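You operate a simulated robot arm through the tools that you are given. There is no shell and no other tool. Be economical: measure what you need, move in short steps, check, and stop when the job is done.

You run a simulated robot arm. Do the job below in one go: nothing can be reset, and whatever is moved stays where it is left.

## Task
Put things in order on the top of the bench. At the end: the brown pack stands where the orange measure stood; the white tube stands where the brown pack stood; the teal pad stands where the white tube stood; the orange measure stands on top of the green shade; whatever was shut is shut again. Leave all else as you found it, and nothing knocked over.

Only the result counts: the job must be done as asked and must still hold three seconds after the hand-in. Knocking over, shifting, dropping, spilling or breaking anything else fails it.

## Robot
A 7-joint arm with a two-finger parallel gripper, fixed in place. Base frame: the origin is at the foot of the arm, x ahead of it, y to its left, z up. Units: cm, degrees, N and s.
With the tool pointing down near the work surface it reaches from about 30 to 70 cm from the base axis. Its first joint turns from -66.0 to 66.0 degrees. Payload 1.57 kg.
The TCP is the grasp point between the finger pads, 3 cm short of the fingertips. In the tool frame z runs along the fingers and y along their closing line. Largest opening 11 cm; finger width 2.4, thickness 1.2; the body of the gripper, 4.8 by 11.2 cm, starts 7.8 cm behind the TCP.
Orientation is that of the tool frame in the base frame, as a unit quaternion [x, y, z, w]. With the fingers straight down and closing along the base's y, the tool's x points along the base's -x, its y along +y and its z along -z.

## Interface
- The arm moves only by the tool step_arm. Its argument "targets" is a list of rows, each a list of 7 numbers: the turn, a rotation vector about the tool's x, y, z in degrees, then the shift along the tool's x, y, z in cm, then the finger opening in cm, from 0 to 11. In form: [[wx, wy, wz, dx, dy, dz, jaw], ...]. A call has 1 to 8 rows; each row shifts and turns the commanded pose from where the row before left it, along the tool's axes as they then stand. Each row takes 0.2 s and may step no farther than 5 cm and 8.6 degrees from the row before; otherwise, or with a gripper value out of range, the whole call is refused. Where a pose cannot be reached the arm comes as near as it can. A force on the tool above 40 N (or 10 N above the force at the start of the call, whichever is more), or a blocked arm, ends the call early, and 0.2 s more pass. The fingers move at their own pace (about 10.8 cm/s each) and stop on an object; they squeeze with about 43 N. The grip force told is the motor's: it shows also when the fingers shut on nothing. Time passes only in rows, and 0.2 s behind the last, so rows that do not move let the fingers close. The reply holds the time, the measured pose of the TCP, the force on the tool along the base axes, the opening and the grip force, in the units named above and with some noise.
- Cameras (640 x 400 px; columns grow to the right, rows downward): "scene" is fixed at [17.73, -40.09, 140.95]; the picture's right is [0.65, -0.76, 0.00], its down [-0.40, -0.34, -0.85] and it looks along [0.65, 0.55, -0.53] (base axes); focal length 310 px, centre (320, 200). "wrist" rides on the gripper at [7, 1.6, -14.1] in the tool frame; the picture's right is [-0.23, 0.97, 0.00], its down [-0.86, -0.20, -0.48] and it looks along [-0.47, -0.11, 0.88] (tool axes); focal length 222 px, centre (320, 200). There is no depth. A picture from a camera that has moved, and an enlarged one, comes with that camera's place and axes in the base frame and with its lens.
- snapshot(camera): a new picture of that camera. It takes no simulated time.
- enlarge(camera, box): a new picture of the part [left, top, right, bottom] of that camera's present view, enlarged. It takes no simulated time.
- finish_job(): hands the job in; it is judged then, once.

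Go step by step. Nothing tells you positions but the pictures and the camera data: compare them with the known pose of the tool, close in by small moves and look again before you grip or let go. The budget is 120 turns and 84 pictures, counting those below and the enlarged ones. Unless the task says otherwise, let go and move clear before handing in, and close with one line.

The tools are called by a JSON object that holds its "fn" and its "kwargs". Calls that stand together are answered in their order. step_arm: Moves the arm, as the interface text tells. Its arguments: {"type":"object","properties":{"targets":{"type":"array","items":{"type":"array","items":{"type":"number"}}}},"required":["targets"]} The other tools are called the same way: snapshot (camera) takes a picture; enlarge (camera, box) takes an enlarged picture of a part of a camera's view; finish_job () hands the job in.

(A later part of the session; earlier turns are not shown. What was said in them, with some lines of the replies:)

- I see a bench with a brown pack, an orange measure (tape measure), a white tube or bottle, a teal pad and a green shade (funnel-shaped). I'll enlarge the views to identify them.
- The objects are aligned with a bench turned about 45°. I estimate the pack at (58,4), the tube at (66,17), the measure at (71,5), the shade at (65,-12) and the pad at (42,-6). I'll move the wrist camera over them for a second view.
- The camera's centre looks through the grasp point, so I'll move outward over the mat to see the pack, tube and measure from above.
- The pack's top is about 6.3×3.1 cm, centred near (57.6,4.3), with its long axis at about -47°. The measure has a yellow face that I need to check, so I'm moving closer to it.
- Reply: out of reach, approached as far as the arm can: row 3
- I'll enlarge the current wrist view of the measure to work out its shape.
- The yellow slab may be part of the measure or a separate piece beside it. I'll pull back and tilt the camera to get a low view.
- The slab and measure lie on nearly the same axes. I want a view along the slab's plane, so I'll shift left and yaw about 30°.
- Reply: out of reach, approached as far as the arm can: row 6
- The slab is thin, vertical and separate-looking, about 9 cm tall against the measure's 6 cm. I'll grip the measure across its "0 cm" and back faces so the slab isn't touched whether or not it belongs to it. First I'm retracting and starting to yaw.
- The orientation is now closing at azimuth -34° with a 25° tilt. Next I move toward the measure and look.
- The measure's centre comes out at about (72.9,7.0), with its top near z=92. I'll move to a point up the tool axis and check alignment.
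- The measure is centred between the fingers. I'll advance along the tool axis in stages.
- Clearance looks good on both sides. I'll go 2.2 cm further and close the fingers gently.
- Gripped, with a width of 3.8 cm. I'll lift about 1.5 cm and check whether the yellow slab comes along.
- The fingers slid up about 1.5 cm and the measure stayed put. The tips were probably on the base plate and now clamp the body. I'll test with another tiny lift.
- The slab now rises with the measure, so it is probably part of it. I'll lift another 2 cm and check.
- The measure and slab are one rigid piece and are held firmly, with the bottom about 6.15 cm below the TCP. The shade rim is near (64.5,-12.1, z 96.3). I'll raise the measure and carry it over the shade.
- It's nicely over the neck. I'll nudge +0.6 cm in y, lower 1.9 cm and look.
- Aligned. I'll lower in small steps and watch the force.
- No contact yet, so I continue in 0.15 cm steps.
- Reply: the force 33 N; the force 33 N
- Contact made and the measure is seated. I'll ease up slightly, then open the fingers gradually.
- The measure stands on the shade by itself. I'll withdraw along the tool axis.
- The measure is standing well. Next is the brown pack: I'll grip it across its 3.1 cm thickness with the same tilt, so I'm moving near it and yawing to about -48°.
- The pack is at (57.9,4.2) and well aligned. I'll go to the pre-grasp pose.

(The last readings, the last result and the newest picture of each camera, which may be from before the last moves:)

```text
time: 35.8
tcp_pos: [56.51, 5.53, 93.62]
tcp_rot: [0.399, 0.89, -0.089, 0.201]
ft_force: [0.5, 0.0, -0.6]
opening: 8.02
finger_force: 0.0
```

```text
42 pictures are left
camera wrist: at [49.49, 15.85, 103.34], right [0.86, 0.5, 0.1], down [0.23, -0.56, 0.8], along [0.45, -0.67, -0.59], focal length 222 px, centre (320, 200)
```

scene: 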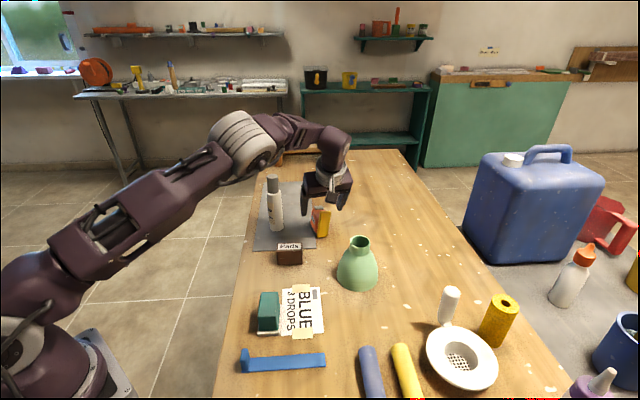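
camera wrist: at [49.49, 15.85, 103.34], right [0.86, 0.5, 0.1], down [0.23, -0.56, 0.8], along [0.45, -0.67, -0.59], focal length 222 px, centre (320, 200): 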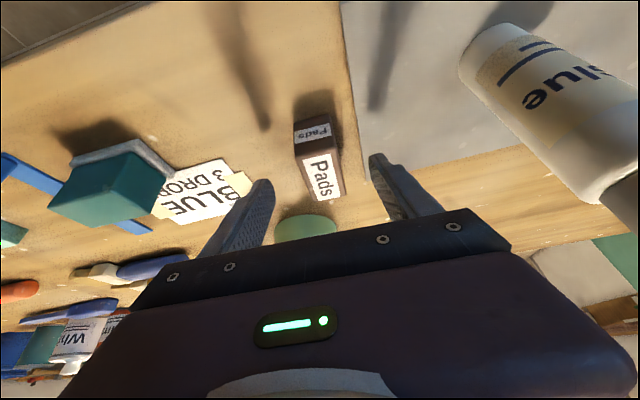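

{"fn": "step_arm", "kwargs": {"targets": [[0, 0, 0, -0.05, 0.05, 1.4, 8], [0, 0, 0, -0.05, 0.05, 1.4, 8], [0, 0, 0, -0.05, 0.05, 1.2, 8], [0, 0, 0, 0, 0, 0, 6], [0, 0, 0, 0, 0, 0, 4.5], [0, 0, 0, 0, 0, 0, 3], [0, 0, 0, 0, 0, 0, 0], [0, 0, 0, 0, 0, 0, 0]]}}

{"fn": "snapshot", "kwargs": {"camera": "wrist"}}

```text
time: 37.6
tcp_pos: [57.99, 4.26, 89.95]
tcp_rot: [0.4, 0.89, -0.089, 0.2]
ft_force: [0.2, -0.4, 0.3]
opening: 3.31
finger_force: 41.1
```

```text
41 pictures are left
camera wrist: at [50.94, 14.48, 99.77], right [0.86, 0.5, 0.1], down [0.23, -0.56, 0.8], along [0.45, -0.67, -0.59], focal length 222 px, centre (320, 200)
```

wrist: 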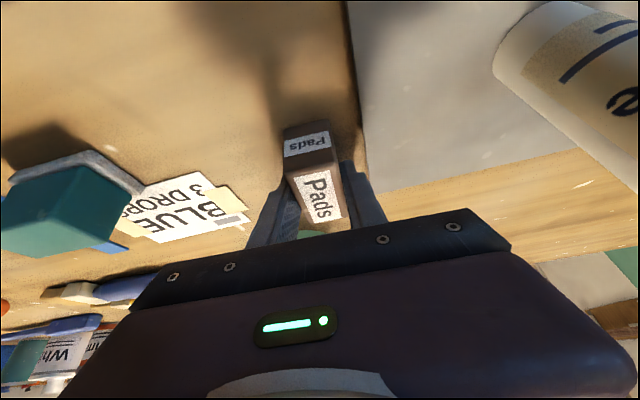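

The pack is gripped, with its bottom 3.95 cm below the TCP. I'll lift and yaw it by +94°.

{"fn": "step_arm", "kwargs": {"targets": [[0, 0, 0, -0.43, 0, -0.9, 0], [0, 0, 0, -1.28, 0, -2.71, 0], [0, 0, 0, -1.7, 0, -3.6, 0], [0, 0, 0, -1.7, 0, -3.6, 0], [0, 0, 0, -1.28, 0, -2.71, 0], [-3.36, 0, -7.11, 0, 0, 0, 0], [-3.36, 0, -7.11, 0, 0, 0, 0], [-3.36, 0, -7.11, 0, 0, 0, 0]]}}

{"fn": "step_arm", "kwargs": {"targets": [[-3.36, 0, -7.11, 0, 0, 0, 0], [-3.36, 0, -7.11, 0, 0, 0, 0], [-3.36, 0, -7.11, 0, 0, 0, 0], [-3.36, 0, -7.11, 0, 0, 0, 0], [-3.36, 0, -7.11, 0, 0, 0, 0], [-3.36, 0, -7.11, 0, 0, 0, 0], [-3.36, 0, -7.11, 0, 0, 0, 0], [-3.36, 0, -7.11, 0, 0, 0, 0]]}}

{"fn": "step_arm", "kwargs": {"targets": [[-3.36, 0, -7.11, 0, 0, 0, 0], [0, 0, 0, 0, 0, 0, 0]]}}

{"fn": "snapshot", "kwargs": {"camera": "wrist"}}

```text
time: 39.4
tcp_pos: [58.22, 4.13, 105.15]
tcp_rot: [0.206, 0.954, -0.046, 0.214]
ft_force: [-0.3, 0.4, -0.1]
opening: 3.31
finger_force: 41.2
```

```text
time: 41.2
tcp_pos: [58.06, 4.3, 104.87]
tcp_rot: [-0.321, 0.921, 0.071, 0.209]
ft_force: [0.1, 0.2, -0.6]
opening: 3.3
finger_force: 41.0
```

```text
time: 41.8
tcp_pos: [58.06, 4.2, 104.84]
tcp_rot: [-0.383, 0.897, 0.087, 0.202]
ft_force: [0.0, 0.5, -0.5]
opening: 3.32
finger_force: 41.2
```

```text
40 pictures are left
camera wrist: at [48.31, -3.61, 114.69], right [-0.56, 0.82, 0.1], down [0.54, 0.27, 0.8], along [0.63, 0.5, -0.59], focal length 222 px, centre (320, 200)
```

wrist: 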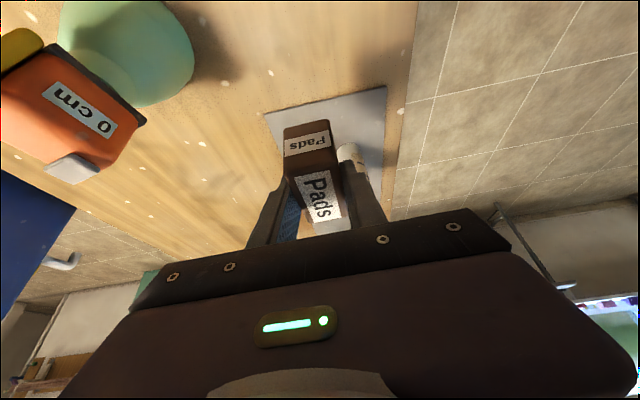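

Yaw is done. I'll carry the pack to just above the measure's old place at (72.9,6.6).

{"fn": "step_arm", "kwargs": {"targets": [[0, 0, 0, -1.4, -1.81, 2.62, 0], [0, 0, 0, -1.4, -1.81, 2.62, 0], [0, 0, 0, -1.4, -1.81, 2.62, 0], [0, 0, 0, -1.4, -1.81, 2.62, 0], [0, 0, 0, -1.4, -1.81, 2.62, 0], [0, 0, 0, 0, 0, 0, 0]]}}

{"fn": "enlarge", "kwargs": {"camera": "scene", "box": [270, 170, 370, 250]}}

{"fn": "snapshot", "kwargs": {"camera": "wrist"}}

```text
time: 43.2
tcp_pos: [72.91, 6.67, 95.88]
tcp_rot: [-0.382, 0.898, 0.085, 0.202]
ft_force: [-0.3, 0.3, -0.6]
opening: 3.33
finger_force: 40.6
```

```text
5.00 times, centred on (320, 210) of scene
camera zoom: at [17.74, -40.09, 140.95], right [0.65, -0.76, 0.0], down [-0.4, -0.34, -0.85], along [0.65, 0.55, -0.53], focal length 1550 px, centre (320, 150)
```

zoom: 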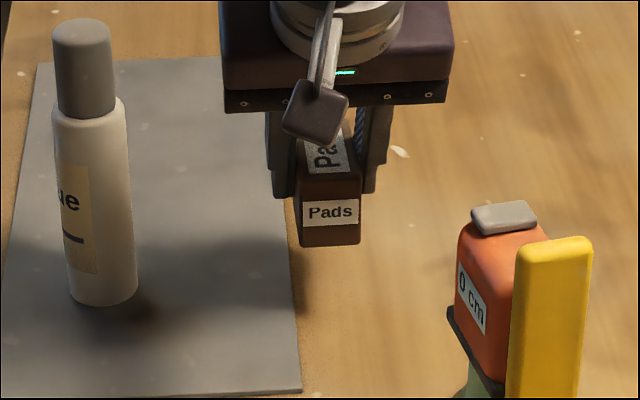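

```text
38 pictures are left
camera wrist: at [63.12, -1.15, 105.69], right [-0.56, 0.82, 0.1], down [0.54, 0.27, 0.8], along [0.63, 0.5, -0.59], focal length 222 px, centre (320, 200)
```

wrist: 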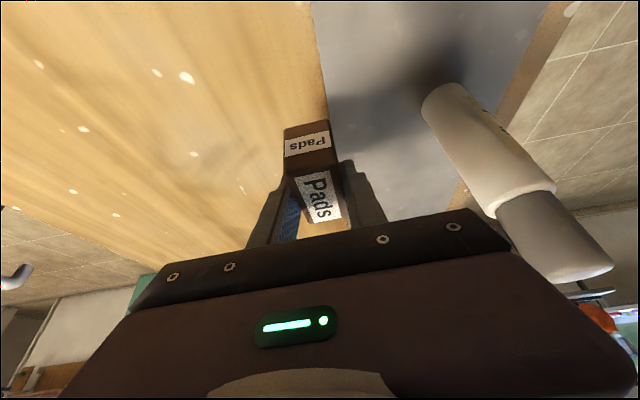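

Alignment is good: it will sit just off the mat edge, where the measure's foot was. I'll lower it.

{"fn": "step_arm", "kwargs": {"targets": [[0, 0, 0, 0.86, 0, 1.81, 0], [0, 0, 0, 0.86, 0, 1.81, 0], [0, 0, 0, 0.51, 0, 1.08, 0], [0, 0, 0, 0, 0, 0, 0]]}}

{"fn": "step_arm", "kwargs": {"targets": [[0, 0, 0, 0.086, 0, 0.18, 0], [0, 0, 0, 0, 0, 0, 0]]}}

{"fn": "step_arm", "kwargs": {"targets": [[0, 0, 0, 0.086, 0, 0.18, 0], [0, 0, 0, 0, 0, 0, 0]]}}

{"fn": "step_arm", "kwargs": {"targets": [[0, 0, 0, 0.065, 0, 0.135, 0], [0, 0, 0, 0, 0, 0, 0]]}}

{"fn": "enlarge", "kwargs": {"camera": "scene", "box": [290, 190, 350, 250]}}

```text
time: 44.2
tcp_pos: [72.88, 6.59, 90.78]
tcp_rot: [-0.383, 0.897, 0.085, 0.202]
ft_force: [0.3, -1.3, -0.2]
opening: 3.36
finger_force: 41.5
```

```text
time: 44.8
tcp_pos: [72.87, 6.65, 90.65]
tcp_rot: [-0.383, 0.897, 0.085, 0.202]
ft_force: [0.3, -0.6, -0.7]
opening: 3.32
finger_force: 40.9
```

```text
time: 45.4
tcp_pos: [72.86, 6.51, 90.54]
tcp_rot: [-0.383, 0.897, 0.085, 0.202]
ft_force: [0.1, 0.0, -0.4]
opening: 3.33
finger_force: 41.2
```

```text
time: 46.0
tcp_pos: [72.86, 6.53, 90.26]
tcp_rot: [-0.383, 0.897, 0.085, 0.202]
ft_force: [0.1, 0.2, 0.5]
opening: 3.34
finger_force: 41.2
```

```text
6.67 times, centred on (320, 220) of scene
camera zoom: at [17.73, -40.09, 140.95], right [0.65, -0.76, 0.0], down [-0.4, -0.34, -0.85], along [0.65, 0.55, -0.53], focal length 2066 px, centre (320, 67)
```

zoom: 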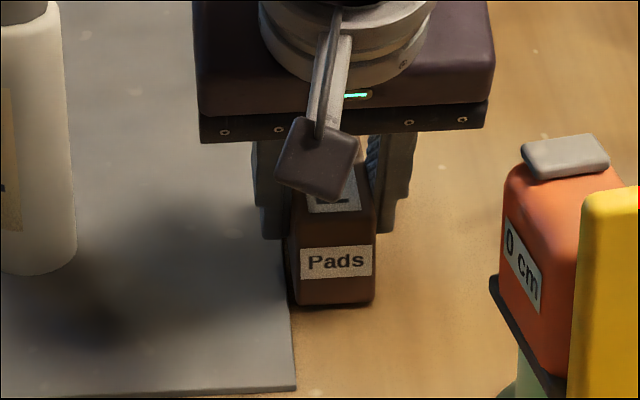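

{"fn": "step_arm", "kwargs": {"targets": [[0, 0, 0, 0.065, 0, 0.135, 0], [0, 0, 0, 0, 0, 0, 0]]}}

{"fn": "step_arm", "kwargs": {"targets": [[0, 0, 0, 0.065, 0, 0.135, 0], [0, 0, 0, 0, 0, 0, 0]]}}

```text
time: 46.6
tcp_pos: [72.84, 6.58, 90.15]
tcp_rot: [-0.383, 0.897, 0.086, 0.202]
ft_force: [-0.9, 0.2, -0.5]
opening: 3.35
finger_force: 41.6
```

```text
time: 47.2
tcp_pos: [72.9, 6.5, 90.09]
tcp_rot: [-0.383, 0.897, 0.086, 0.203]
ft_force: [-0.3, 0.0, 0.1]
opening: 3.32
finger_force: 41.2
```

{"fn": "step_arm", "kwargs": {"targets": [[0, 0, 0, 0.065, 0, 0.135, 0], [0, 0, 0, 0, 0, 0, 0]]}}

{"fn": "step_arm", "kwargs": {"targets": [[0, 0, 0, 0.043, 0, 0.09, 0], [0, 0, 0, 0, 0, 0, 0]]}}

```text
time: 47.8
tcp_pos: [72.86, 6.39, 90.03]
tcp_rot: [-0.383, 0.897, 0.085, 0.204]
ft_force: [-4.9, -0.7, 13.3]
opening: 3.34
finger_force: 41.8
```

```text
time: 48.4
tcp_pos: [72.84, 6.57, 90.05]
tcp_rot: [-0.383, 0.897, 0.084, 0.205]
ft_force: [-6.7, -2.5, 31.7]
opening: 3.32
finger_force: 41.1
```

The pack has touched down on the bench. I'll relieve the pressure, open, and withdraw along the tool axis.

{"fn": "step_arm", "kwargs": {"targets": [[0, 0, 0, -0.065, 0, -0.135, 0], [0, 0, 0, 0, 0, 0, 3.2], [0, 0, 0, 0, 0, 0, 3.8], [0, 0, 0, 0, 0, 0, 4.6], [0, 0, 0, 0, 0, 0, 5.5], [0, 0, 0, 0, 0, 0, 6.5], [0, 0, 0, 0, 0, -1.5, 6.5], [0, 0, 0, 0, 0, -3, 6.5]]}}

{"fn": "step_arm", "kwargs": {"targets": [[0, 0, 0, 0, 0, -4, 6.5], [0, 0, 0, 0.6, 0, -3, 6.5], [0, 0, 0, 0, 0, 0, 6.5]]}}

{"fn": "enlarge", "kwargs": {"camera": "scene", "box": [240, 150, 400, 290]}}

{"fn": "snapshot", "kwargs": {"camera": "wrist"}}

```text
time: 50.2
tcp_pos: [71.37, 5.07, 93.96]
tcp_rot: [-0.383, 0.897, 0.085, 0.202]
ft_force: [-0.2, 0.1, -0.2]
opening: 6.49
finger_force: 0.1
```

```text
time: 51.0
tcp_pos: [69.05, 2.41, 100.0]
tcp_rot: [-0.382, 0.897, 0.087, 0.203]
ft_force: [-0.6, -0.1, 0.6]
opening: 6.49
finger_force: 0.0
```

```text
2.86 times, centred on (320, 220) of scene
camera zoom: at [17.73, -40.09, 140.95], right [0.65, -0.76, 0.0], down [-0.4, -0.34, -0.85], along [0.65, 0.55, -0.53], focal length 886 px, centre (320, 143)
```

zoom: 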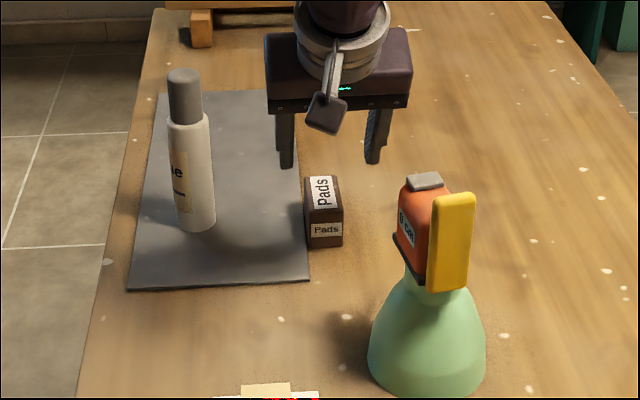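

```text
35 pictures are left
camera wrist: at [59.12, -5.41, 109.76], right [-0.56, 0.82, 0.1], down [0.54, 0.27, 0.8], along [0.63, 0.5, -0.59], focal length 222 px, centre (320, 200)
```

wrist: 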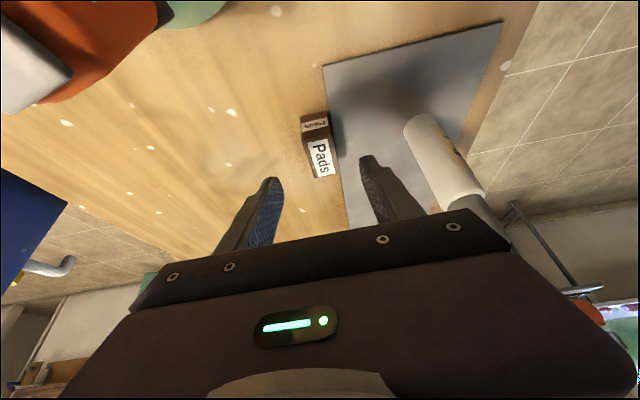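

The pack is in place. The tube is at about (64.9,16.65), radius ~1.85 cm. I'll retreat and yaw so the tool leans radially toward it.

{"fn": "step_arm", "kwargs": {"targets": [[0, 0, 0, 0.96, 2.8, -2.12, 8], [0, 0, 0, 0.96, 2.8, -2.12, 8], [0, 0, 0, 0.96, 2.8, -2.12, 8], [0, 0, 0, 0.96, 2.8, -2.12, 8], [3.43, 0, 7.22, 0, 0, 0, 8], [3.43, 0, 7.22, 0, 0, 0, 8], [3.43, 0, 7.22, 0, 0, 0, 8], [3.43, 0, 7.22, 0, 0, 0, 8]]}}

{"fn": "snapshot", "kwargs": {"camera": "wrist"}}

```text
time: 52.8
tcp_pos: [56.08, 5.29, 105.99]
tcp_rot: [-0.12, 0.968, 0.027, 0.219]
ft_force: [-0.7, 0.3, 0.2]
opening: 7.98
finger_force: 0.1
```

```text
34 pictures are left
camera wrist: at [43.68, 3.75, 115.86], right [-0.04, 0.99, 0.1], down [0.6, -0.06, 0.8], along [0.8, 0.09, -0.59], focal length 222 px, centre (320, 200)
```

wrist: 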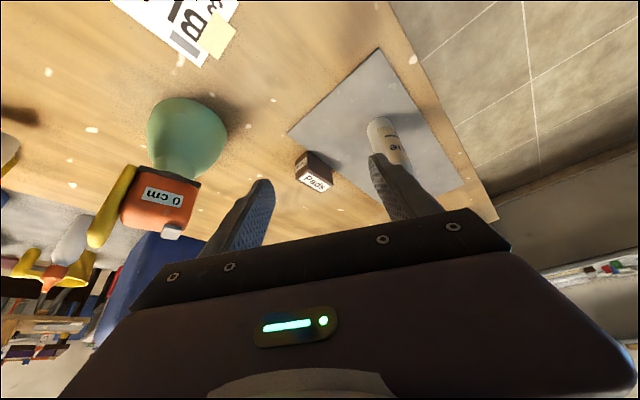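

I'll grip the tube high (z≈96) so the palm clears its cap. First I go to the pre-pose and check.

{"fn": "step_arm", "kwargs": {"targets": [[0, 0, 0, -1.97, 2.96, 0.64, 8], [0, 0, 0, -1.97, 2.96, 0.64, 8], [0, 0, 0, -1.97, 2.96, 0.64, 8], [0, 0, 0, 0, 0, 2, 8], [0, 0, 0, 0, 0, 0, 8]]}}

{"fn": "snapshot", "kwargs": {"camera": "wrist"}}

```text
time: 54.0
tcp_pos: [60.78, 15.35, 104.95]
tcp_rot: [-0.12, 0.968, 0.027, 0.219]
ft_force: [0.9, -0.4, -0.6]
opening: 7.98
finger_force: 0.1
```

```text
33 pictures are left
camera wrist: at [48.43, 13.92, 114.7], right [-0.04, 0.99, 0.1], down [0.6, -0.05, 0.8], along [0.8, 0.09, -0.59], focal length 222 px, centre (320, 200)
```

wrist: 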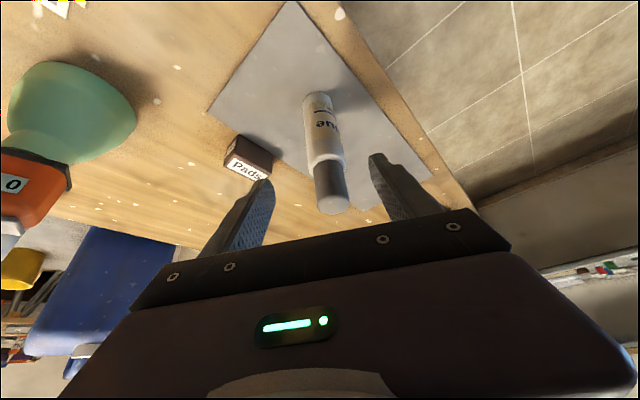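

{"fn": "step_arm", "kwargs": {"targets": [[0, 0, 0, -0.17, 0.17, 2.5, 8], [0, 0, 0, -0.17, 0.16, 2.5, 8], [0, 0, 0, 0, 0, 2.5, 8], [0, 0, 0, 0, 0, 1.3, 8], [0, 0, 0, 0, 0, 1.2, 8], [0, 0, 0, 0, 0, 0, 8]]}}

{"fn": "snapshot", "kwargs": {"camera": "wrist"}}

{"fn": "enlarge", "kwargs": {"camera": "scene", "box": [230, 140, 350, 250]}}

```text
time: 55.4
tcp_pos: [64.99, 16.89, 96.04]
tcp_rot: [-0.12, 0.968, 0.027, 0.22]
ft_force: [-1.2, 0.2, 0.5]
opening: 8.02
finger_force: 0.2
```

```text
32 pictures are left
camera wrist: at [52.66, 15.46, 105.82], right [-0.04, 0.99, 0.1], down [0.6, -0.05, 0.8], along [0.8, 0.09, -0.59], focal length 222 px, centre (320, 200)
```

wrist: 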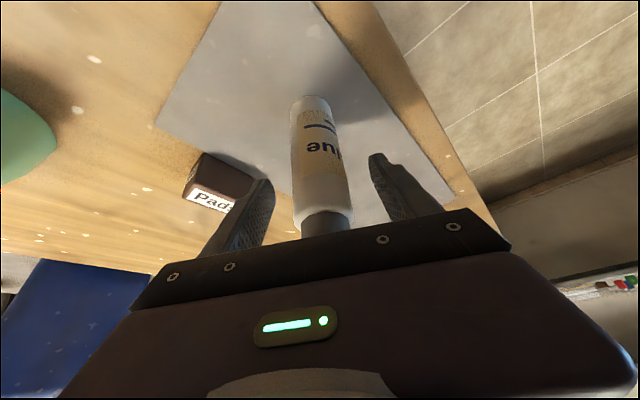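

```text
3.64 times, centred on (290, 195) of scene
camera zoom: at [17.73, -40.09, 140.95], right [0.65, -0.76, 0.0], down [-0.4, -0.34, -0.85], along [0.65, 0.55, -0.53], focal length 1127 px, centre (429, 218)
```

zoom: 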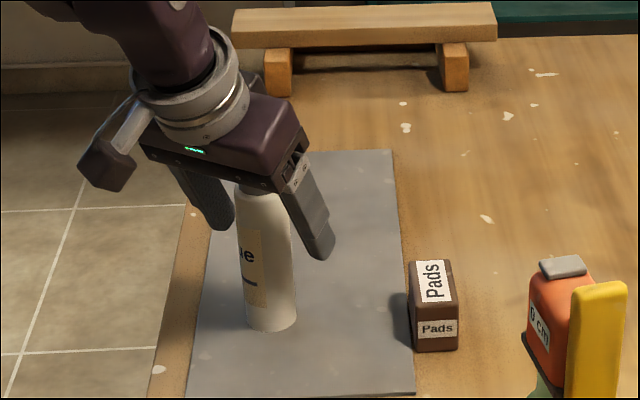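

Both fingers straddle the tube and the palm is clear. Closing now.

{"fn": "step_arm", "kwargs": {"targets": [[0, 0, 0, 0, 0, 0, 6.5], [0, 0, 0, 0, 0, 0, 5.2], [0, 0, 0, 0, 0, 0, 4.2], [0, 0, 0, 0, 0, 0, 3.2], [0, 0, 0, 0, 0, 0, 0], [0, 0, 0, 0, 0, 0, 0], [0, 0, 0, -0.22, 0, -0.45, 0], [0, 0, 0, -0.22, 0, -0.45, 0]]}}

{"fn": "enlarge", "kwargs": {"camera": "scene", "box": [230, 140, 350, 250]}}

```text
time: 57.2
tcp_pos: [65.07, 17.03, 97.07]
tcp_rot: [-0.12, 0.968, 0.026, 0.218]
ft_force: [0.2, 0.6, -1.9]
opening: 3.89
finger_force: 43.3
```

```text
3.64 times, centred on (290, 195) of scene
camera zoom: at [17.74, -40.09, 140.95], right [0.65, -0.76, 0.0], down [-0.4, -0.34, -0.85], along [0.65, 0.55, -0.53], focal length 1127 px, centre (429, 218)
```

zoom: 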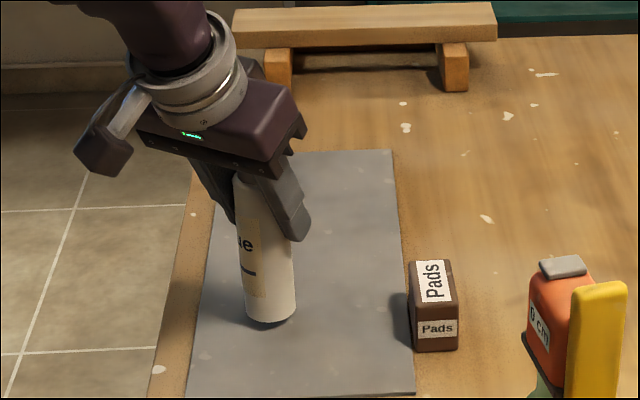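

The tube is lifted cleanly. I'll carry it to above the pack's old place at (57.9,4.2).

{"fn": "step_arm", "kwargs": {"targets": [[0, 0, 0, -0.65, 0, -1.36, 0], [0, 0, 0, -0.65, 0, -1.36, 0], [0, 0, 0, 1.83, -2.13, -0.87, 0], [0, 0, 0, 1.83, -2.13, -0.87, 0], [0, 0, 0, 1.83, -2.13, -0.87, 0], [0, 0, 0, 1.83, -2.13, -0.87, 0], [0, 0, 0, 1.83, -2.13, -0.87, 0], [0, 0, 0, 0, 0, 0, 0]]}}

{"fn": "enlarge", "kwargs": {"camera": "scene", "box": [230, 150, 350, 270]}}

{"fn": "snapshot", "kwargs": {"camera": "wrist"}}

```text
time: 59.0
tcp_pos: [57.81, 4.12, 100.18]
tcp_rot: [-0.121, 0.968, 0.027, 0.219]
ft_force: [1.0, 0.0, -1.6]
opening: 3.9
finger_force: 43.1
```

```text
3.33 times, centred on (290, 210) of scene
camera zoom: at [17.73, -40.1, 140.95], right [0.65, -0.76, 0.0], down [-0.4, -0.34, -0.85], along [0.65, 0.55, -0.53], focal length 1033 px, centre (420, 167)
```

zoom: 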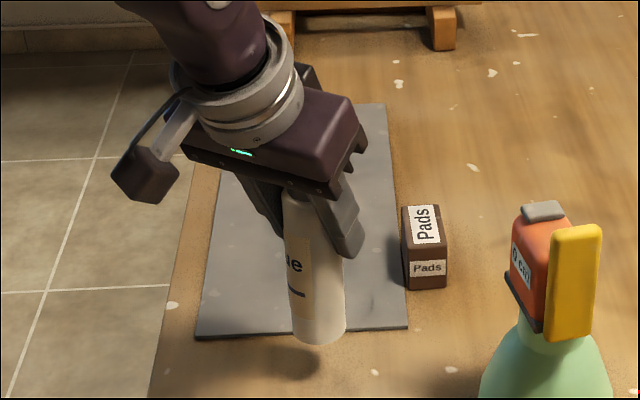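

```text
28 pictures are left
camera wrist: at [45.52, 2.63, 109.96], right [-0.04, 0.99, 0.1], down [0.6, -0.05, 0.8], along [0.8, 0.09, -0.59], focal length 222 px, centre (320, 200)
```

wrist: 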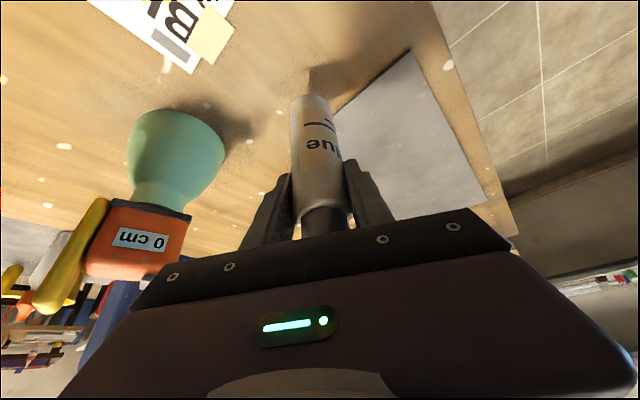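

Positioned. I'll lower it to just above the bench, then in small steps.

{"fn": "step_arm", "kwargs": {"targets": [[0, 0, 0, 0.6, 0, 1.26, 0], [0, 0, 0, 0.6, 0, 1.26, 0], [0, 0, 0, 0.43, 0, 0.9, 0], [0, 0, 0, 0, 0, 0, 0]]}}

{"fn": "step_arm", "kwargs": {"targets": [[0, 0, 0, 0.086, 0, 0.18, 0], [0, 0, 0, 0, 0, 0, 0]]}}

{"fn": "step_arm", "kwargs": {"targets": [[0, 0, 0, 0.065, 0, 0.135, 0], [0, 0, 0, 0, 0, 0, 0]]}}

{"fn": "step_arm", "kwargs": {"targets": [[0, 0, 0, 0.065, 0, 0.135, 0], [0, 0, 0, 0, 0, 0, 0]]}}

```text
time: 60.0
tcp_pos: [57.96, 4.16, 96.31]
tcp_rot: [-0.121, 0.968, 0.028, 0.219]
ft_force: [0.2, 0.4, -2.0]
opening: 3.88
finger_force: 43.1
```

```text
time: 60.6
tcp_pos: [57.94, 4.32, 96.15]
tcp_rot: [-0.12, 0.968, 0.027, 0.219]
ft_force: [0.0, 1.7, 1.4]
opening: 3.87
finger_force: 42.8
```

```text
time: 61.2
tcp_pos: [57.96, 4.21, 96.11]
tcp_rot: [-0.121, 0.967, 0.026, 0.221]
ft_force: [-7.1, 2.2, 26.3]
opening: 3.88
finger_force: 42.4
```

```text
time: 61.8
tcp_pos: [58.01, 4.25, 95.92]
tcp_rot: [-0.12, 0.967, 0.027, 0.221]
ft_force: [-0.9, 4.4, 32.2]
opening: 3.9
finger_force: 43.5
```

The tube has touched down. I'll relieve the pressure and check that it's upright.

{"fn": "step_arm", "kwargs": {"targets": [[0, 0, 0, -0.055, 0, -0.115, 0], [0, 0, 0, 0, 0, 0, 0]]}}

{"fn": "enlarge", "kwargs": {"camera": "scene", "box": [260, 190, 340, 270]}}

```text
time: 62.4
tcp_pos: [57.83, 4.09, 95.75]
tcp_rot: [-0.121, 0.968, 0.027, 0.217]
ft_force: [4.0, 3.1, 12.4]
opening: 3.87
finger_force: 43.4
```

```text
5.00 times, centred on (300, 230) of scene
camera zoom: at [17.72, -40.09, 140.95], right [0.65, -0.76, 0.0], down [-0.4, -0.34, -0.85], along [0.65, 0.55, -0.53], focal length 1550 px, centre (420, 50)
```

zoom: 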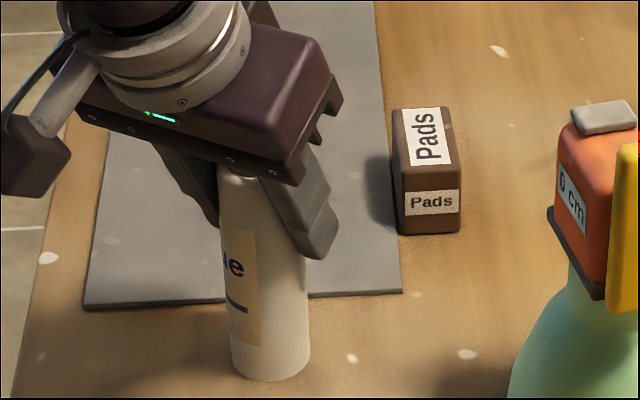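

It's upright. Releasing slowly, then withdrawing along the tool axis.

{"fn": "step_arm", "kwargs": {"targets": [[0, 0, 0, -0.03, 0, -0.06, 0], [0, 0, 0, 0, 0, 0, 3.8], [0, 0, 0, 0, 0, 0, 4.2], [0, 0, 0, 0, 0, 0, 4.8], [0, 0, 0, 0, 0, 0, 5.6], [0, 0, 0, 0, 0, 0, 6.6], [0, 0, 0, 0, 0, 0, 7.6], [0, 0, 0, 0, 0, 0, 8]]}}

{"fn": "step_arm", "kwargs": {"targets": [[0, 0, 0, 0, 0, -1.5, 8], [0, 0, 0, 0, 0, -3, 8], [0, 0, 0, 0, 0, -3.5, 8], [0, 0, 0, 0, 0, -3.5, 8], [0, 0, 0, 0, 0, -2, 8], [0, 0, 0, 0, 0, 0, 8]]}}

{"fn": "snapshot", "kwargs": {"camera": "scene"}}

{"fn": "snapshot", "kwargs": {"camera": "wrist"}}

```text
time: 64.2
tcp_pos: [57.88, 4.24, 96.09]
tcp_rot: [-0.12, 0.968, 0.025, 0.219]
ft_force: [-0.4, 0.8, -0.5]
opening: 8.01
finger_force: 0.0
```

```text
time: 65.6
tcp_pos: [51.98, 2.6, 108.31]
tcp_rot: [-0.121, 0.968, 0.028, 0.219]
ft_force: [0.6, -0.3, 0.4]
opening: 7.98
finger_force: 0.2
```

```text
26 pictures are left
```

scene: 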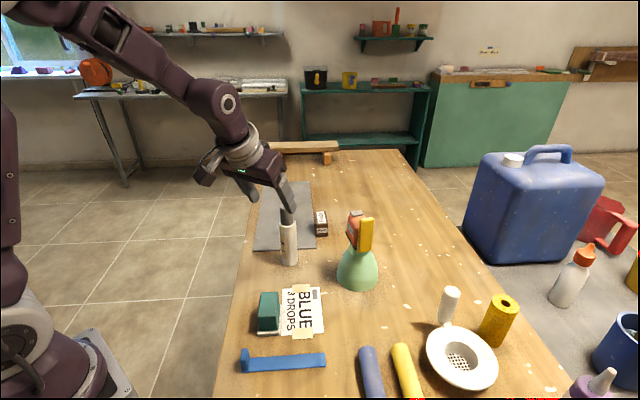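

```text
25 pictures are left
camera wrist: at [39.67, 1.19, 118.1], right [-0.04, 0.99, 0.1], down [0.6, -0.05, 0.8], along [0.8, 0.09, -0.59], focal length 222 px, centre (320, 200)
```

wrist: 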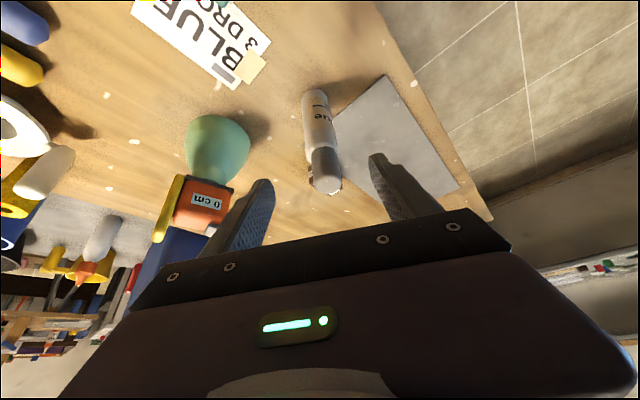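

All three objects are standing well. The teal pad is about 7.4×5.1×5.5 cm, centred near (42.6,-6.1), long axis at about 45°. I'll move back and yaw to -45° for it.

{"fn": "step_arm", "kwargs": {"targets": [[0, 0, 0, 3.35, -0.4, -1.6, 9.4], [0, 0, 0, 3.35, -0.4, -1.6, 9.4], [3.18, 0, 6.68, 0, 0, 0, 9.4], [3.18, 0, 6.68, 0, 0, 0, 9.4], [3.18, 0, 6.68, 0, 0, 0, 9.4], [3.18, 0, 6.68, 0, 0, 0, 9.4], [3.18, 0, 6.68, 0, 0, 0, 9.4], [3.18, 0, 6.68, 0, 0, 0, 9.4]]}}

{"fn": "step_arm", "kwargs": {"targets": [[3.18, 0, 6.68, 0, 0, 0, 9.4], [3.18, 0, 6.68, 0, 0, 0, 9.4], [0, 0, 0, 0, 0, 0, 9.4]]}}

{"fn": "snapshot", "kwargs": {"camera": "wrist"}}

```text
time: 67.4
tcp_pos: [45.26, 0.03, 108.27]
tcp_rot: [0.254, 0.942, -0.058, 0.213]
ft_force: [0.3, 0.7, 0.2]
opening: 9.4
finger_force: 0.1
```

```text
time: 68.2
tcp_pos: [45.16, 0.17, 108.23]
tcp_rot: [0.374, 0.901, -0.085, 0.203]
ft_force: [-0.3, -1.1, -0.7]
opening: 9.42
finger_force: 0.1
```

```text
24 pictures are left
camera wrist: at [37.68, 10.03, 117.99], right [0.83, 0.54, 0.1], down [0.26, -0.54, 0.8], along [0.49, -0.64, -0.59], focal length 222 px, centre (320, 200)
```

wrist: 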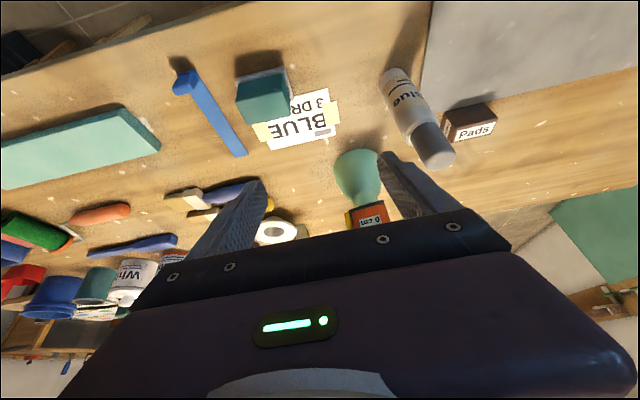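

{"fn": "enlarge", "kwargs": {"camera": "wrist", "box": [220, 45, 340, 145]}}

```text
4.00 times, centred on (280, 95) of wrist
camera zoom: at [37.68, 10.03, 117.99], right [0.83, 0.54, 0.1], down [0.26, -0.54, 0.8], along [0.49, -0.64, -0.59], focal length 888 px, centre (480, 620)
```

zoom: 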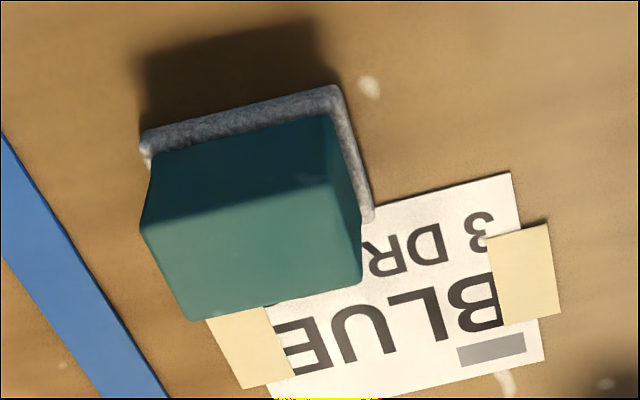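

The pad is centred at (42.65,-5.8). I'll move to the pre-grasp pose.

{"fn": "step_arm", "kwargs": {"targets": [[0, 0, 0, 1.32, -1.5, 2.2, 8.8], [0, 0, 0, 1.32, -1.5, 2.2, 8.8], [0, 0, 0, 1.32, -1.5, 2.2, 8.8], [0, 0, 0, 1.32, -1.5, 2.2, 8.8], [0, 0, 0, 0, 0, 2, 8.8], [0, 0, 0, 0, 0, 2, 8.8], [0, 0, 0, 0, 0, 0, 8.8]]}}

{"fn": "snapshot", "kwargs": {"camera": "wrist"}}

{"fn": "enlarge", "kwargs": {"camera": "scene", "box": [210, 240, 350, 380]}}

```text
time: 69.8
tcp_pos: [42.02, -2.79, 97.0]
tcp_rot: [0.376, 0.908, -0.088, 0.163]
ft_force: [0.1, -0.1, 0.0]
opening: 8.81
finger_force: 0.0
out of reach, approached as far as the arm can: row 3, 4
```

```text
22 pictures are left
camera wrist: at [35.28, 6.89, 107.55], right [0.84, 0.53, 0.05], down [0.32, -0.56, 0.76], along [0.43, -0.63, -0.65], focal length 222 px, centre (320, 200)
```

wrist: 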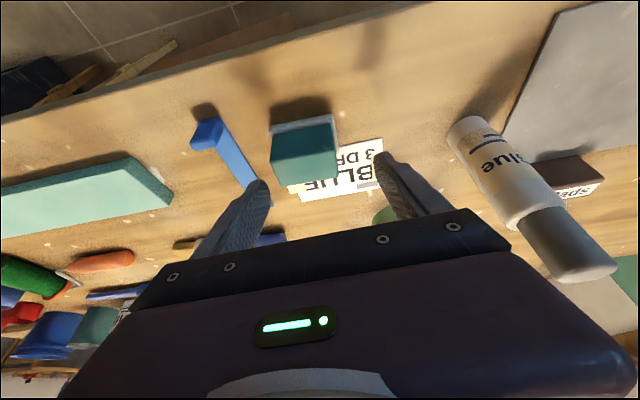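

```text
2.86 times, centred on (280, 310) of scene
camera zoom: at [17.73, -40.09, 140.95], right [0.65, -0.76, 0.0], down [-0.4, -0.34, -0.85], along [0.65, 0.55, -0.53], focal length 886 px, centre (434, -114)
```

zoom: 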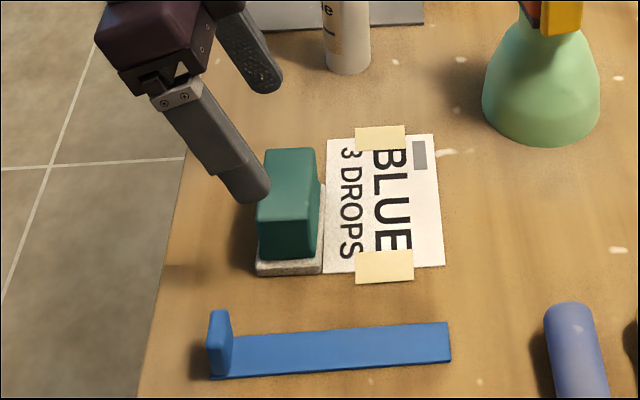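

The 25° tilt is too much this close to the base. I'll reduce the tilt to about 12°, which should still reach the tube's old spot, and read the pose.

{"fn": "step_arm", "kwargs": {"targets": [[0, 6.5, 0, 0, 0, -1, 8.8], [0, 6.5, 0, 0, 0, 0, 8.8], [0, 0, 0, 0, 0, 0, 8.8]]}}

```text
time: 70.6
tcp_pos: [41.72, -2.6, 97.89]
tcp_rot: [0.383, 0.921, -0.045, 0.058]
ft_force: [0.2, 0.0, -0.3]
opening: 8.81
finger_force: 0.0
```

{"fn": "step_arm", "kwargs": {"targets": [[-2.2, -4, 0, 0, 0, 0, 8.8], [0, 0, 0, -1.33, -1.58, 0, 8.8], [0, 0, 0, 0, 0, 1.8, 8.8], [0, 0, 0, 0, 0, 0, 8.8]]}}

{"fn": "snapshot", "kwargs": {"camera": "wrist"}}

{"fn": "enlarge", "kwargs": {"camera": "scene", "box": [210, 240, 350, 380]}}

```text
time: 71.6
tcp_pos: [41.78, -4.99, 96.62]
tcp_rot: [0.381, 0.918, -0.04, 0.098]
ft_force: [-0.1, -0.1, 1.3]
opening: 8.8
finger_force: 0.1
```

```text
20 pictures are left
camera wrist: at [36.07, 3.22, 108.77], right [0.85, 0.53, 0.05], down [0.38, -0.66, 0.65], along [0.38, -0.53, -0.76], focal length 222 px, centre (320, 200)
```

wrist: 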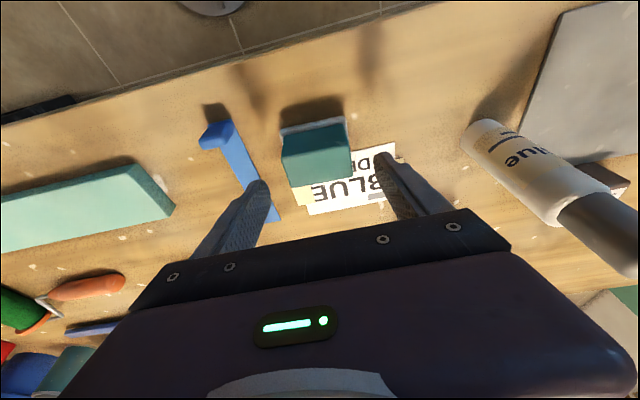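

```text
2.86 times, centred on (280, 310) of scene
camera zoom: at [17.73, -40.09, 140.95], right [0.65, -0.76, 0.0], down [-0.4, -0.34, -0.85], along [0.65, 0.55, -0.53], focal length 886 px, centre (434, -114)
```

zoom: 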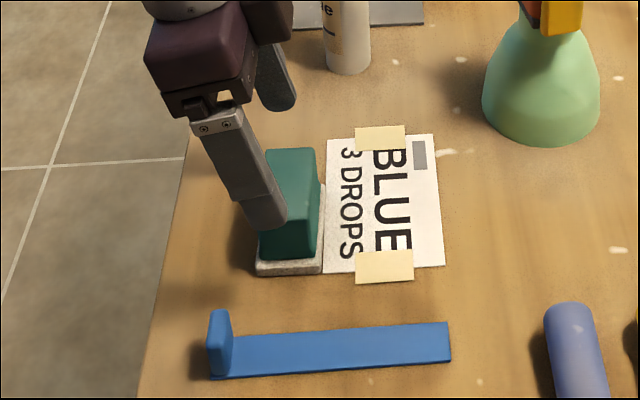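

Aligned with the fingers straddling the long axis. I'll descend along the tool axis.

{"fn": "step_arm", "kwargs": {"targets": [[0, 0, 0, 0.06, 0, 2, 8.8], [0, 0, 0, 0.06, 0, 2, 8.8], [0, 0, 0, 0, 0, 1.2, 8.8], [0, 0, 0, 0, 0, 0.8, 8.8], [0, 0, 0, 0, 0, 0, 8.8]]}}

{"fn": "snapshot", "kwargs": {"camera": "wrist"}}

{"fn": "enlarge", "kwargs": {"camera": "scene", "box": [210, 240, 350, 380]}}

```text
time: 72.8
tcp_pos: [42.56, -5.67, 90.36]
tcp_rot: [0.382, 0.918, -0.041, 0.098]
ft_force: [-0.6, -1.0, -0.3]
opening: 8.82
finger_force: 0.1
```

```text
18 pictures are left
camera wrist: at [36.72, 2.38, 102.77], right [0.85, 0.53, 0.05], down [0.38, -0.66, 0.65], along [0.38, -0.53, -0.76], focal length 222 px, centre (320, 200)
```

wrist: 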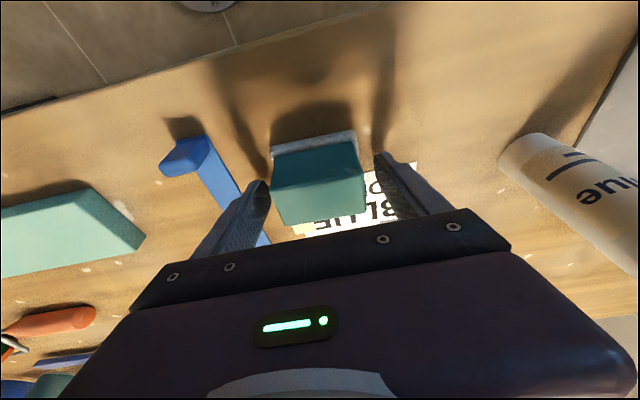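

```text
2.86 times, centred on (280, 310) of scene
camera zoom: at [17.73, -40.09, 140.95], right [0.65, -0.76, 0.0], down [-0.4, -0.34, -0.85], along [0.65, 0.55, -0.53], focal length 886 px, centre (434, -114)
```

zoom: 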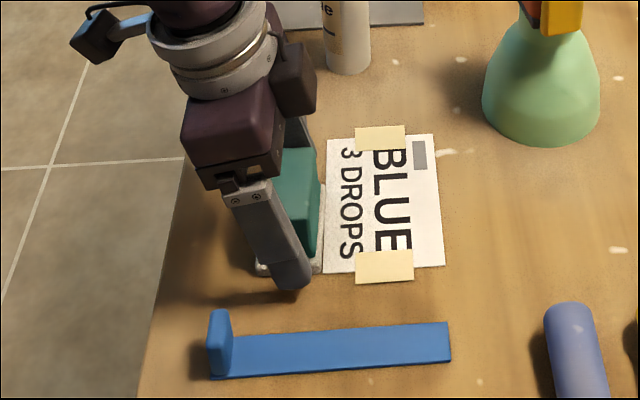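

{"fn": "step_arm", "kwargs": {"targets": [[0, 0, 0, 0, 0, 0, 7.8], [0, 0, 0, 0, 0, 0, 7], [0, 0, 0, 0, 0, 0, 6], [0, 0, 0, 0, 0, 0, 4], [0, 0, 0, 0, 0, 0, 0], [0, 0, 0, 0, 0, 0, 0], [0, 0, 0, -0.11, 0, -0.49, 0], [0, 0, 0, -0.11, 0, -0.49, 0]]}}

{"fn": "snapshot", "kwargs": {"camera": "wrist"}}

{"fn": "enlarge", "kwargs": {"camera": "scene", "box": [210, 240, 350, 380]}}

```text
time: 74.6
tcp_pos: [42.5, -5.78, 91.51]
tcp_rot: [0.381, 0.918, -0.041, 0.098]
ft_force: [0.0, 0.3, -0.4]
opening: 6.94
finger_force: 43.2
```

```text
16 pictures are left
camera wrist: at [36.78, 2.32, 103.84], right [0.85, 0.53, 0.05], down [0.38, -0.66, 0.65], along [0.38, -0.53, -0.76], focal length 222 px, centre (320, 200)
```

wrist: 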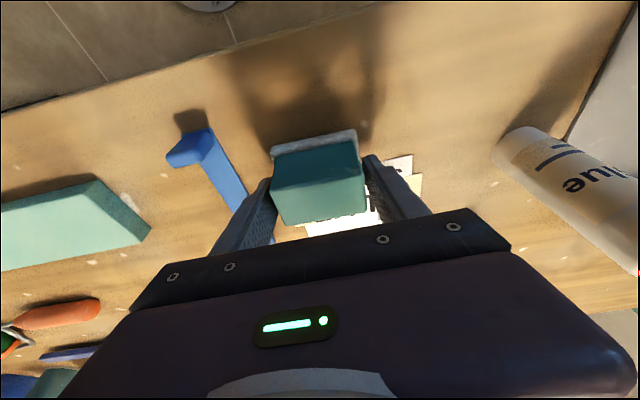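

```text
2.86 times, centred on (280, 310) of scene
camera zoom: at [17.73, -40.09, 140.95], right [0.65, -0.76, 0.0], down [-0.4, -0.34, -0.85], along [0.65, 0.55, -0.53], focal length 886 px, centre (434, -114)
```

zoom: 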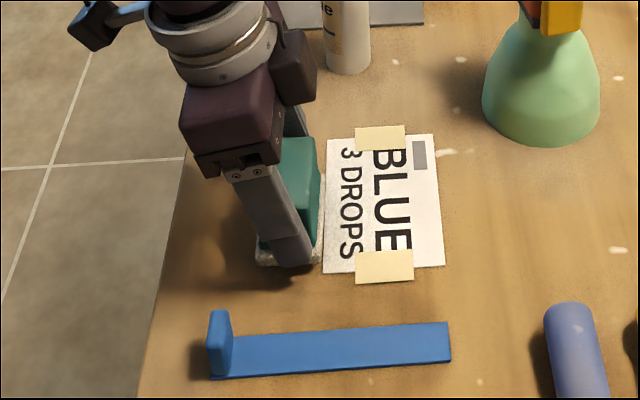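

The pad is gripped. I'll route it on the robot's left, well clear of the standing tube, to the tube's old spot at (65.1,16.8).

{"fn": "step_arm", "kwargs": {"targets": [[0, 0, 0, -0.59, 0, -2.68, 0], [0, 0, 0, -0.59, 0, -2.68, 0], [0, 0, 0, 2.13, 3.05, -0.455, 0], [0, 0, 0, 2.13, 3.05, -0.455, 0], [0, 0, 0, 2.13, 3.05, -0.455, 0], [0, 0, 0, 2.13, 3.05, -0.455, 0], [0, 0, 0, 0, 0, 0, 0]]}}

{"fn": "snapshot", "kwargs": {"camera": "scene"}}

```text
time: 76.2
tcp_pos: [45.26, 8.91, 97.32]
tcp_rot: [0.382, 0.918, -0.042, 0.098]
ft_force: [-1.1, -0.2, -1.0]
opening: 6.94
finger_force: 43.3
```

```text
14 pictures are left
```

scene: 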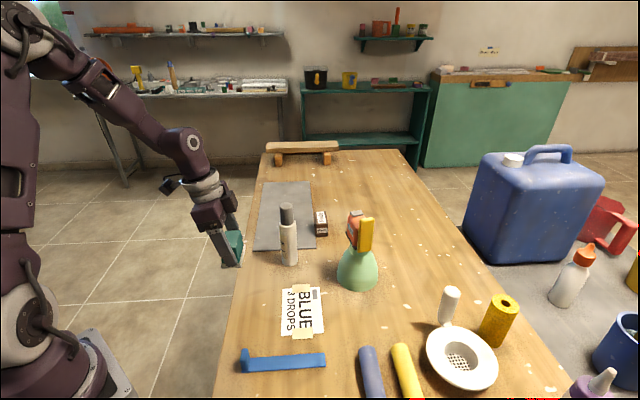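

{"fn": "step_arm", "kwargs": {"targets": [[0, 0, 0, -0.75, 3.46, 0.17, 0], [0, 0, 0, -0.75, 3.46, 0.17, 0], [0, 0, 0, -0.75, 3.46, 0.17, 0], [0, 0, 0, -0.75, 3.46, 0.17, 0], [0, 0, 0, -0.75, 3.46, 0.17, 0], [0, 0, 0, 0, 0, 0, 0]]}}

{"fn": "snapshot", "kwargs": {"camera": "wrist"}}

```text
time: 77.6
tcp_pos: [60.21, 18.69, 97.08]
tcp_rot: [0.382, 0.918, -0.041, 0.098]
ft_force: [0.9, -0.1, -1.0]
opening: 6.9
finger_force: 42.4
```

```text
13 pictures are left
camera wrist: at [54.35, 26.75, 109.37], right [0.85, 0.53, 0.05], down [0.38, -0.66, 0.65], along [0.38, -0.53, -0.76], focal length 222 px, centre (320, 200)
```

wrist: 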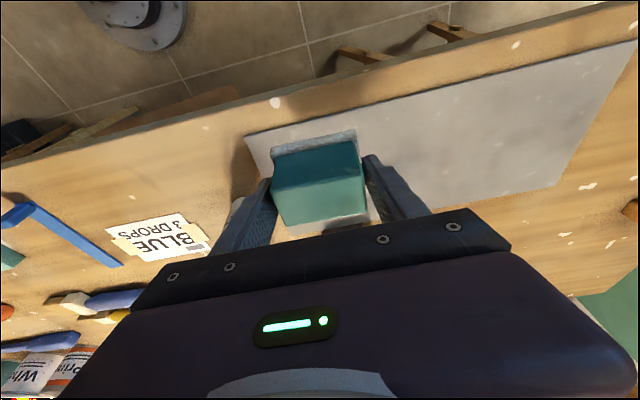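

{"fn": "step_arm", "kwargs": {"targets": [[0, 0, 0, -1.29, 0.72, 1.3, 0], [0, 0, 0, -1.29, 0.72, 1.3, 0], [0, 0, 0, -1.29, 0.72, 1.3, 0], [0, 0, 0, 0, 0, 0, 0]]}}

{"fn": "enlarge", "kwargs": {"camera": "scene", "box": [230, 150, 350, 270]}}

```text
time: 78.6
tcp_pos: [64.85, 17.07, 93.97]
tcp_rot: [0.381, 0.918, -0.041, 0.099]
ft_force: [-0.2, -0.5, -1.0]
opening: 6.92
finger_force: 43.1
```

```text
3.33 times, centred on (290, 210) of scene
camera zoom: at [17.73, -40.09, 140.95], right [0.65, -0.76, 0.0], down [-0.4, -0.34, -0.85], along [0.65, 0.55, -0.53], focal length 1033 px, centre (420, 167)
```

zoom: 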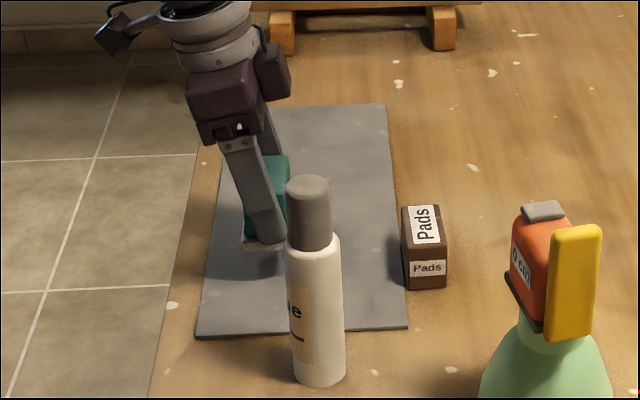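

Reach is fine and it's on target. I'll lower it onto the mat.

{"fn": "step_arm", "kwargs": {"targets": [[0, 0, 0, 0.32, 0, 1.46, 0], [0, 0, 0, 0.3, 0, 1.36, 0], [0, 0, 0, 0, 0, 0, 0]]}}

{"fn": "step_arm", "kwargs": {"targets": [[0, 0, 0, 0.043, 0, 0.195, 0], [0, 0, 0, 0, 0, 0, 0]]}}

{"fn": "step_arm", "kwargs": {"targets": [[0, 0, 0, 0.032, 0, 0.146, 0], [0, 0, 0, 0, 0, 0, 0]]}}

{"fn": "step_arm", "kwargs": {"targets": [[0, 0, 0, 0.032, 0, 0.146, 0], [0, 0, 0, 0, 0, 0, 0]]}}

```text
time: 79.4
tcp_pos: [64.99, 17.1, 91.15]
tcp_rot: [0.382, 0.918, -0.041, 0.099]
ft_force: [1.2, -0.2, -1.4]
opening: 6.89
finger_force: 42.5
```

```text
time: 80.0
tcp_pos: [64.95, 16.96, 90.92]
tcp_rot: [0.382, 0.918, -0.041, 0.099]
ft_force: [-0.8, 1.0, -2.1]
opening: 6.9
finger_force: 42.4
```

```text
time: 80.6
tcp_pos: [64.89, 16.89, 90.68]
tcp_rot: [0.382, 0.918, -0.039, 0.099]
ft_force: [-5.4, 2.6, 15.7]
opening: 6.92
finger_force: 43.0
```

```text
time: 81.2
tcp_pos: [64.96, 16.8, 90.87]
tcp_rot: [0.381, 0.918, -0.04, 0.1]
ft_force: [-4.3, -0.5, 8.4]
opening: 6.91
finger_force: 42.5
stopped in row 2: the force on the tool passed its limit (the readings are from after the stop); the commanded pose is now the measured one
```

Contact made. Releasing slowly, then withdrawing along the tool axis.

{"fn": "step_arm", "kwargs": {"targets": [[0, 0, 0, 0, 0, 0, 6.8], [0, 0, 0, 0, 0, 0, 7.2], [0, 0, 0, 0, 0, 0, 7.8], [0, 0, 0, 0, 0, 0, 8.6], [0, 0, 0, 0, 0, 0, 9.2], [0, 0, 0, 0, 0, 0, 9.2]]}}

{"fn": "snapshot", "kwargs": {"camera": "wrist"}}

```text
time: 82.6
tcp_pos: [65.03, 17.02, 90.71]
tcp_rot: [0.381, 0.918, -0.039, 0.099]
ft_force: [0.0, -0.3, 0.6]
opening: 9.21
finger_force: 0.0
```

```text
11 pictures are left
camera wrist: at [59.17, 24.95, 103.1], right [0.85, 0.53, 0.05], down [0.38, -0.66, 0.65], along [0.38, -0.53, -0.76], focal length 222 px, centre (320, 200)
```

wrist: 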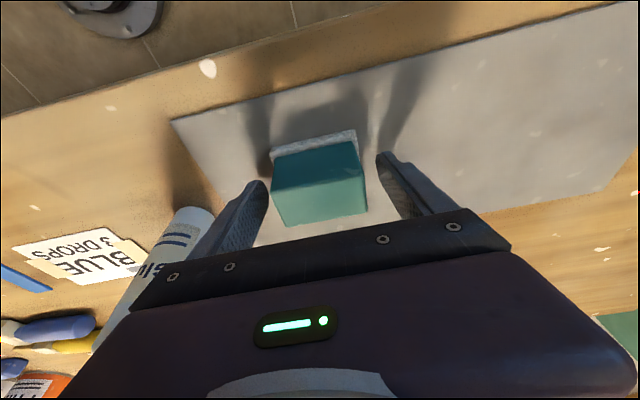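

{"fn": "step_arm", "kwargs": {"targets": [[0, 0, 0, 0, 0, -1.5, 9.2], [0, 0, 0, 0, 0, -3, 9.2], [0, 0, 0, 0.5, 0, -3, 9.2], [0, 0, 0, 1.5, -0.5, -3, 9.2], [0, 0, 0, 2, -1, -3, 9.2], [0, 0, 0, 2, -1, -3, 9.2], [0, 0, 0, 0, 0, 0, 9.2]]}}

{"fn": "snapshot", "kwargs": {"camera": "scene"}}

{"fn": "enlarge", "kwargs": {"camera": "scene", "box": [230, 150, 400, 300]}}

```text
time: 84.2
tcp_pos: [56.48, 21.69, 105.65]
tcp_rot: [0.382, 0.918, -0.039, 0.099]
ft_force: [0.0, -1.0, 0.1]
opening: 9.21
finger_force: 0.0
```

```text
10 pictures are left
```

scene: 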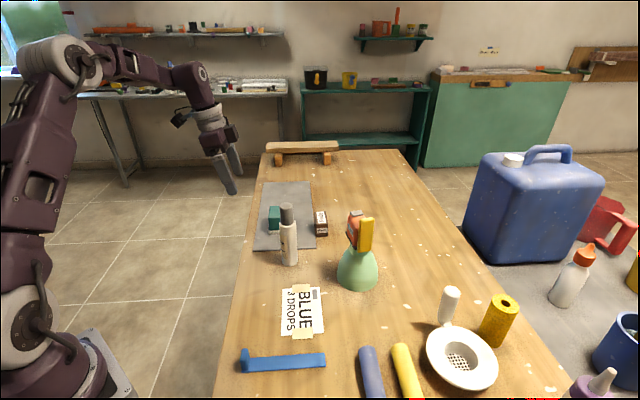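

```text
2.67 times, centred on (315, 225) of scene
camera zoom: at [17.73, -40.09, 140.95], right [0.65, -0.76, 0.0], down [-0.4, -0.34, -0.85], along [0.65, 0.55, -0.53], focal length 826 px, centre (333, 133)
```

zoom: 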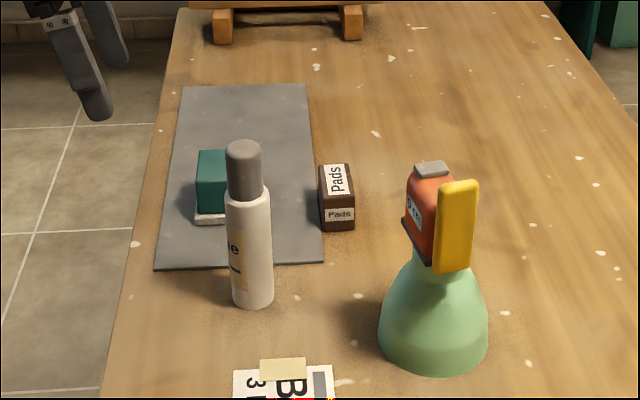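

The pad, tube and pack stand in their new places, the measure stands on the shade, nothing else has moved, and the hand is clear. I'm handing in.

{"fn": "finish_job", "kwargs": {}}

```text
The job is handed in.
```

The job is handed in: the pack, tube and pad each stand in their new places, and the measure stands on the green shade. Nothing was knocked over, and I saw nothing on the bench that needed shutting again.
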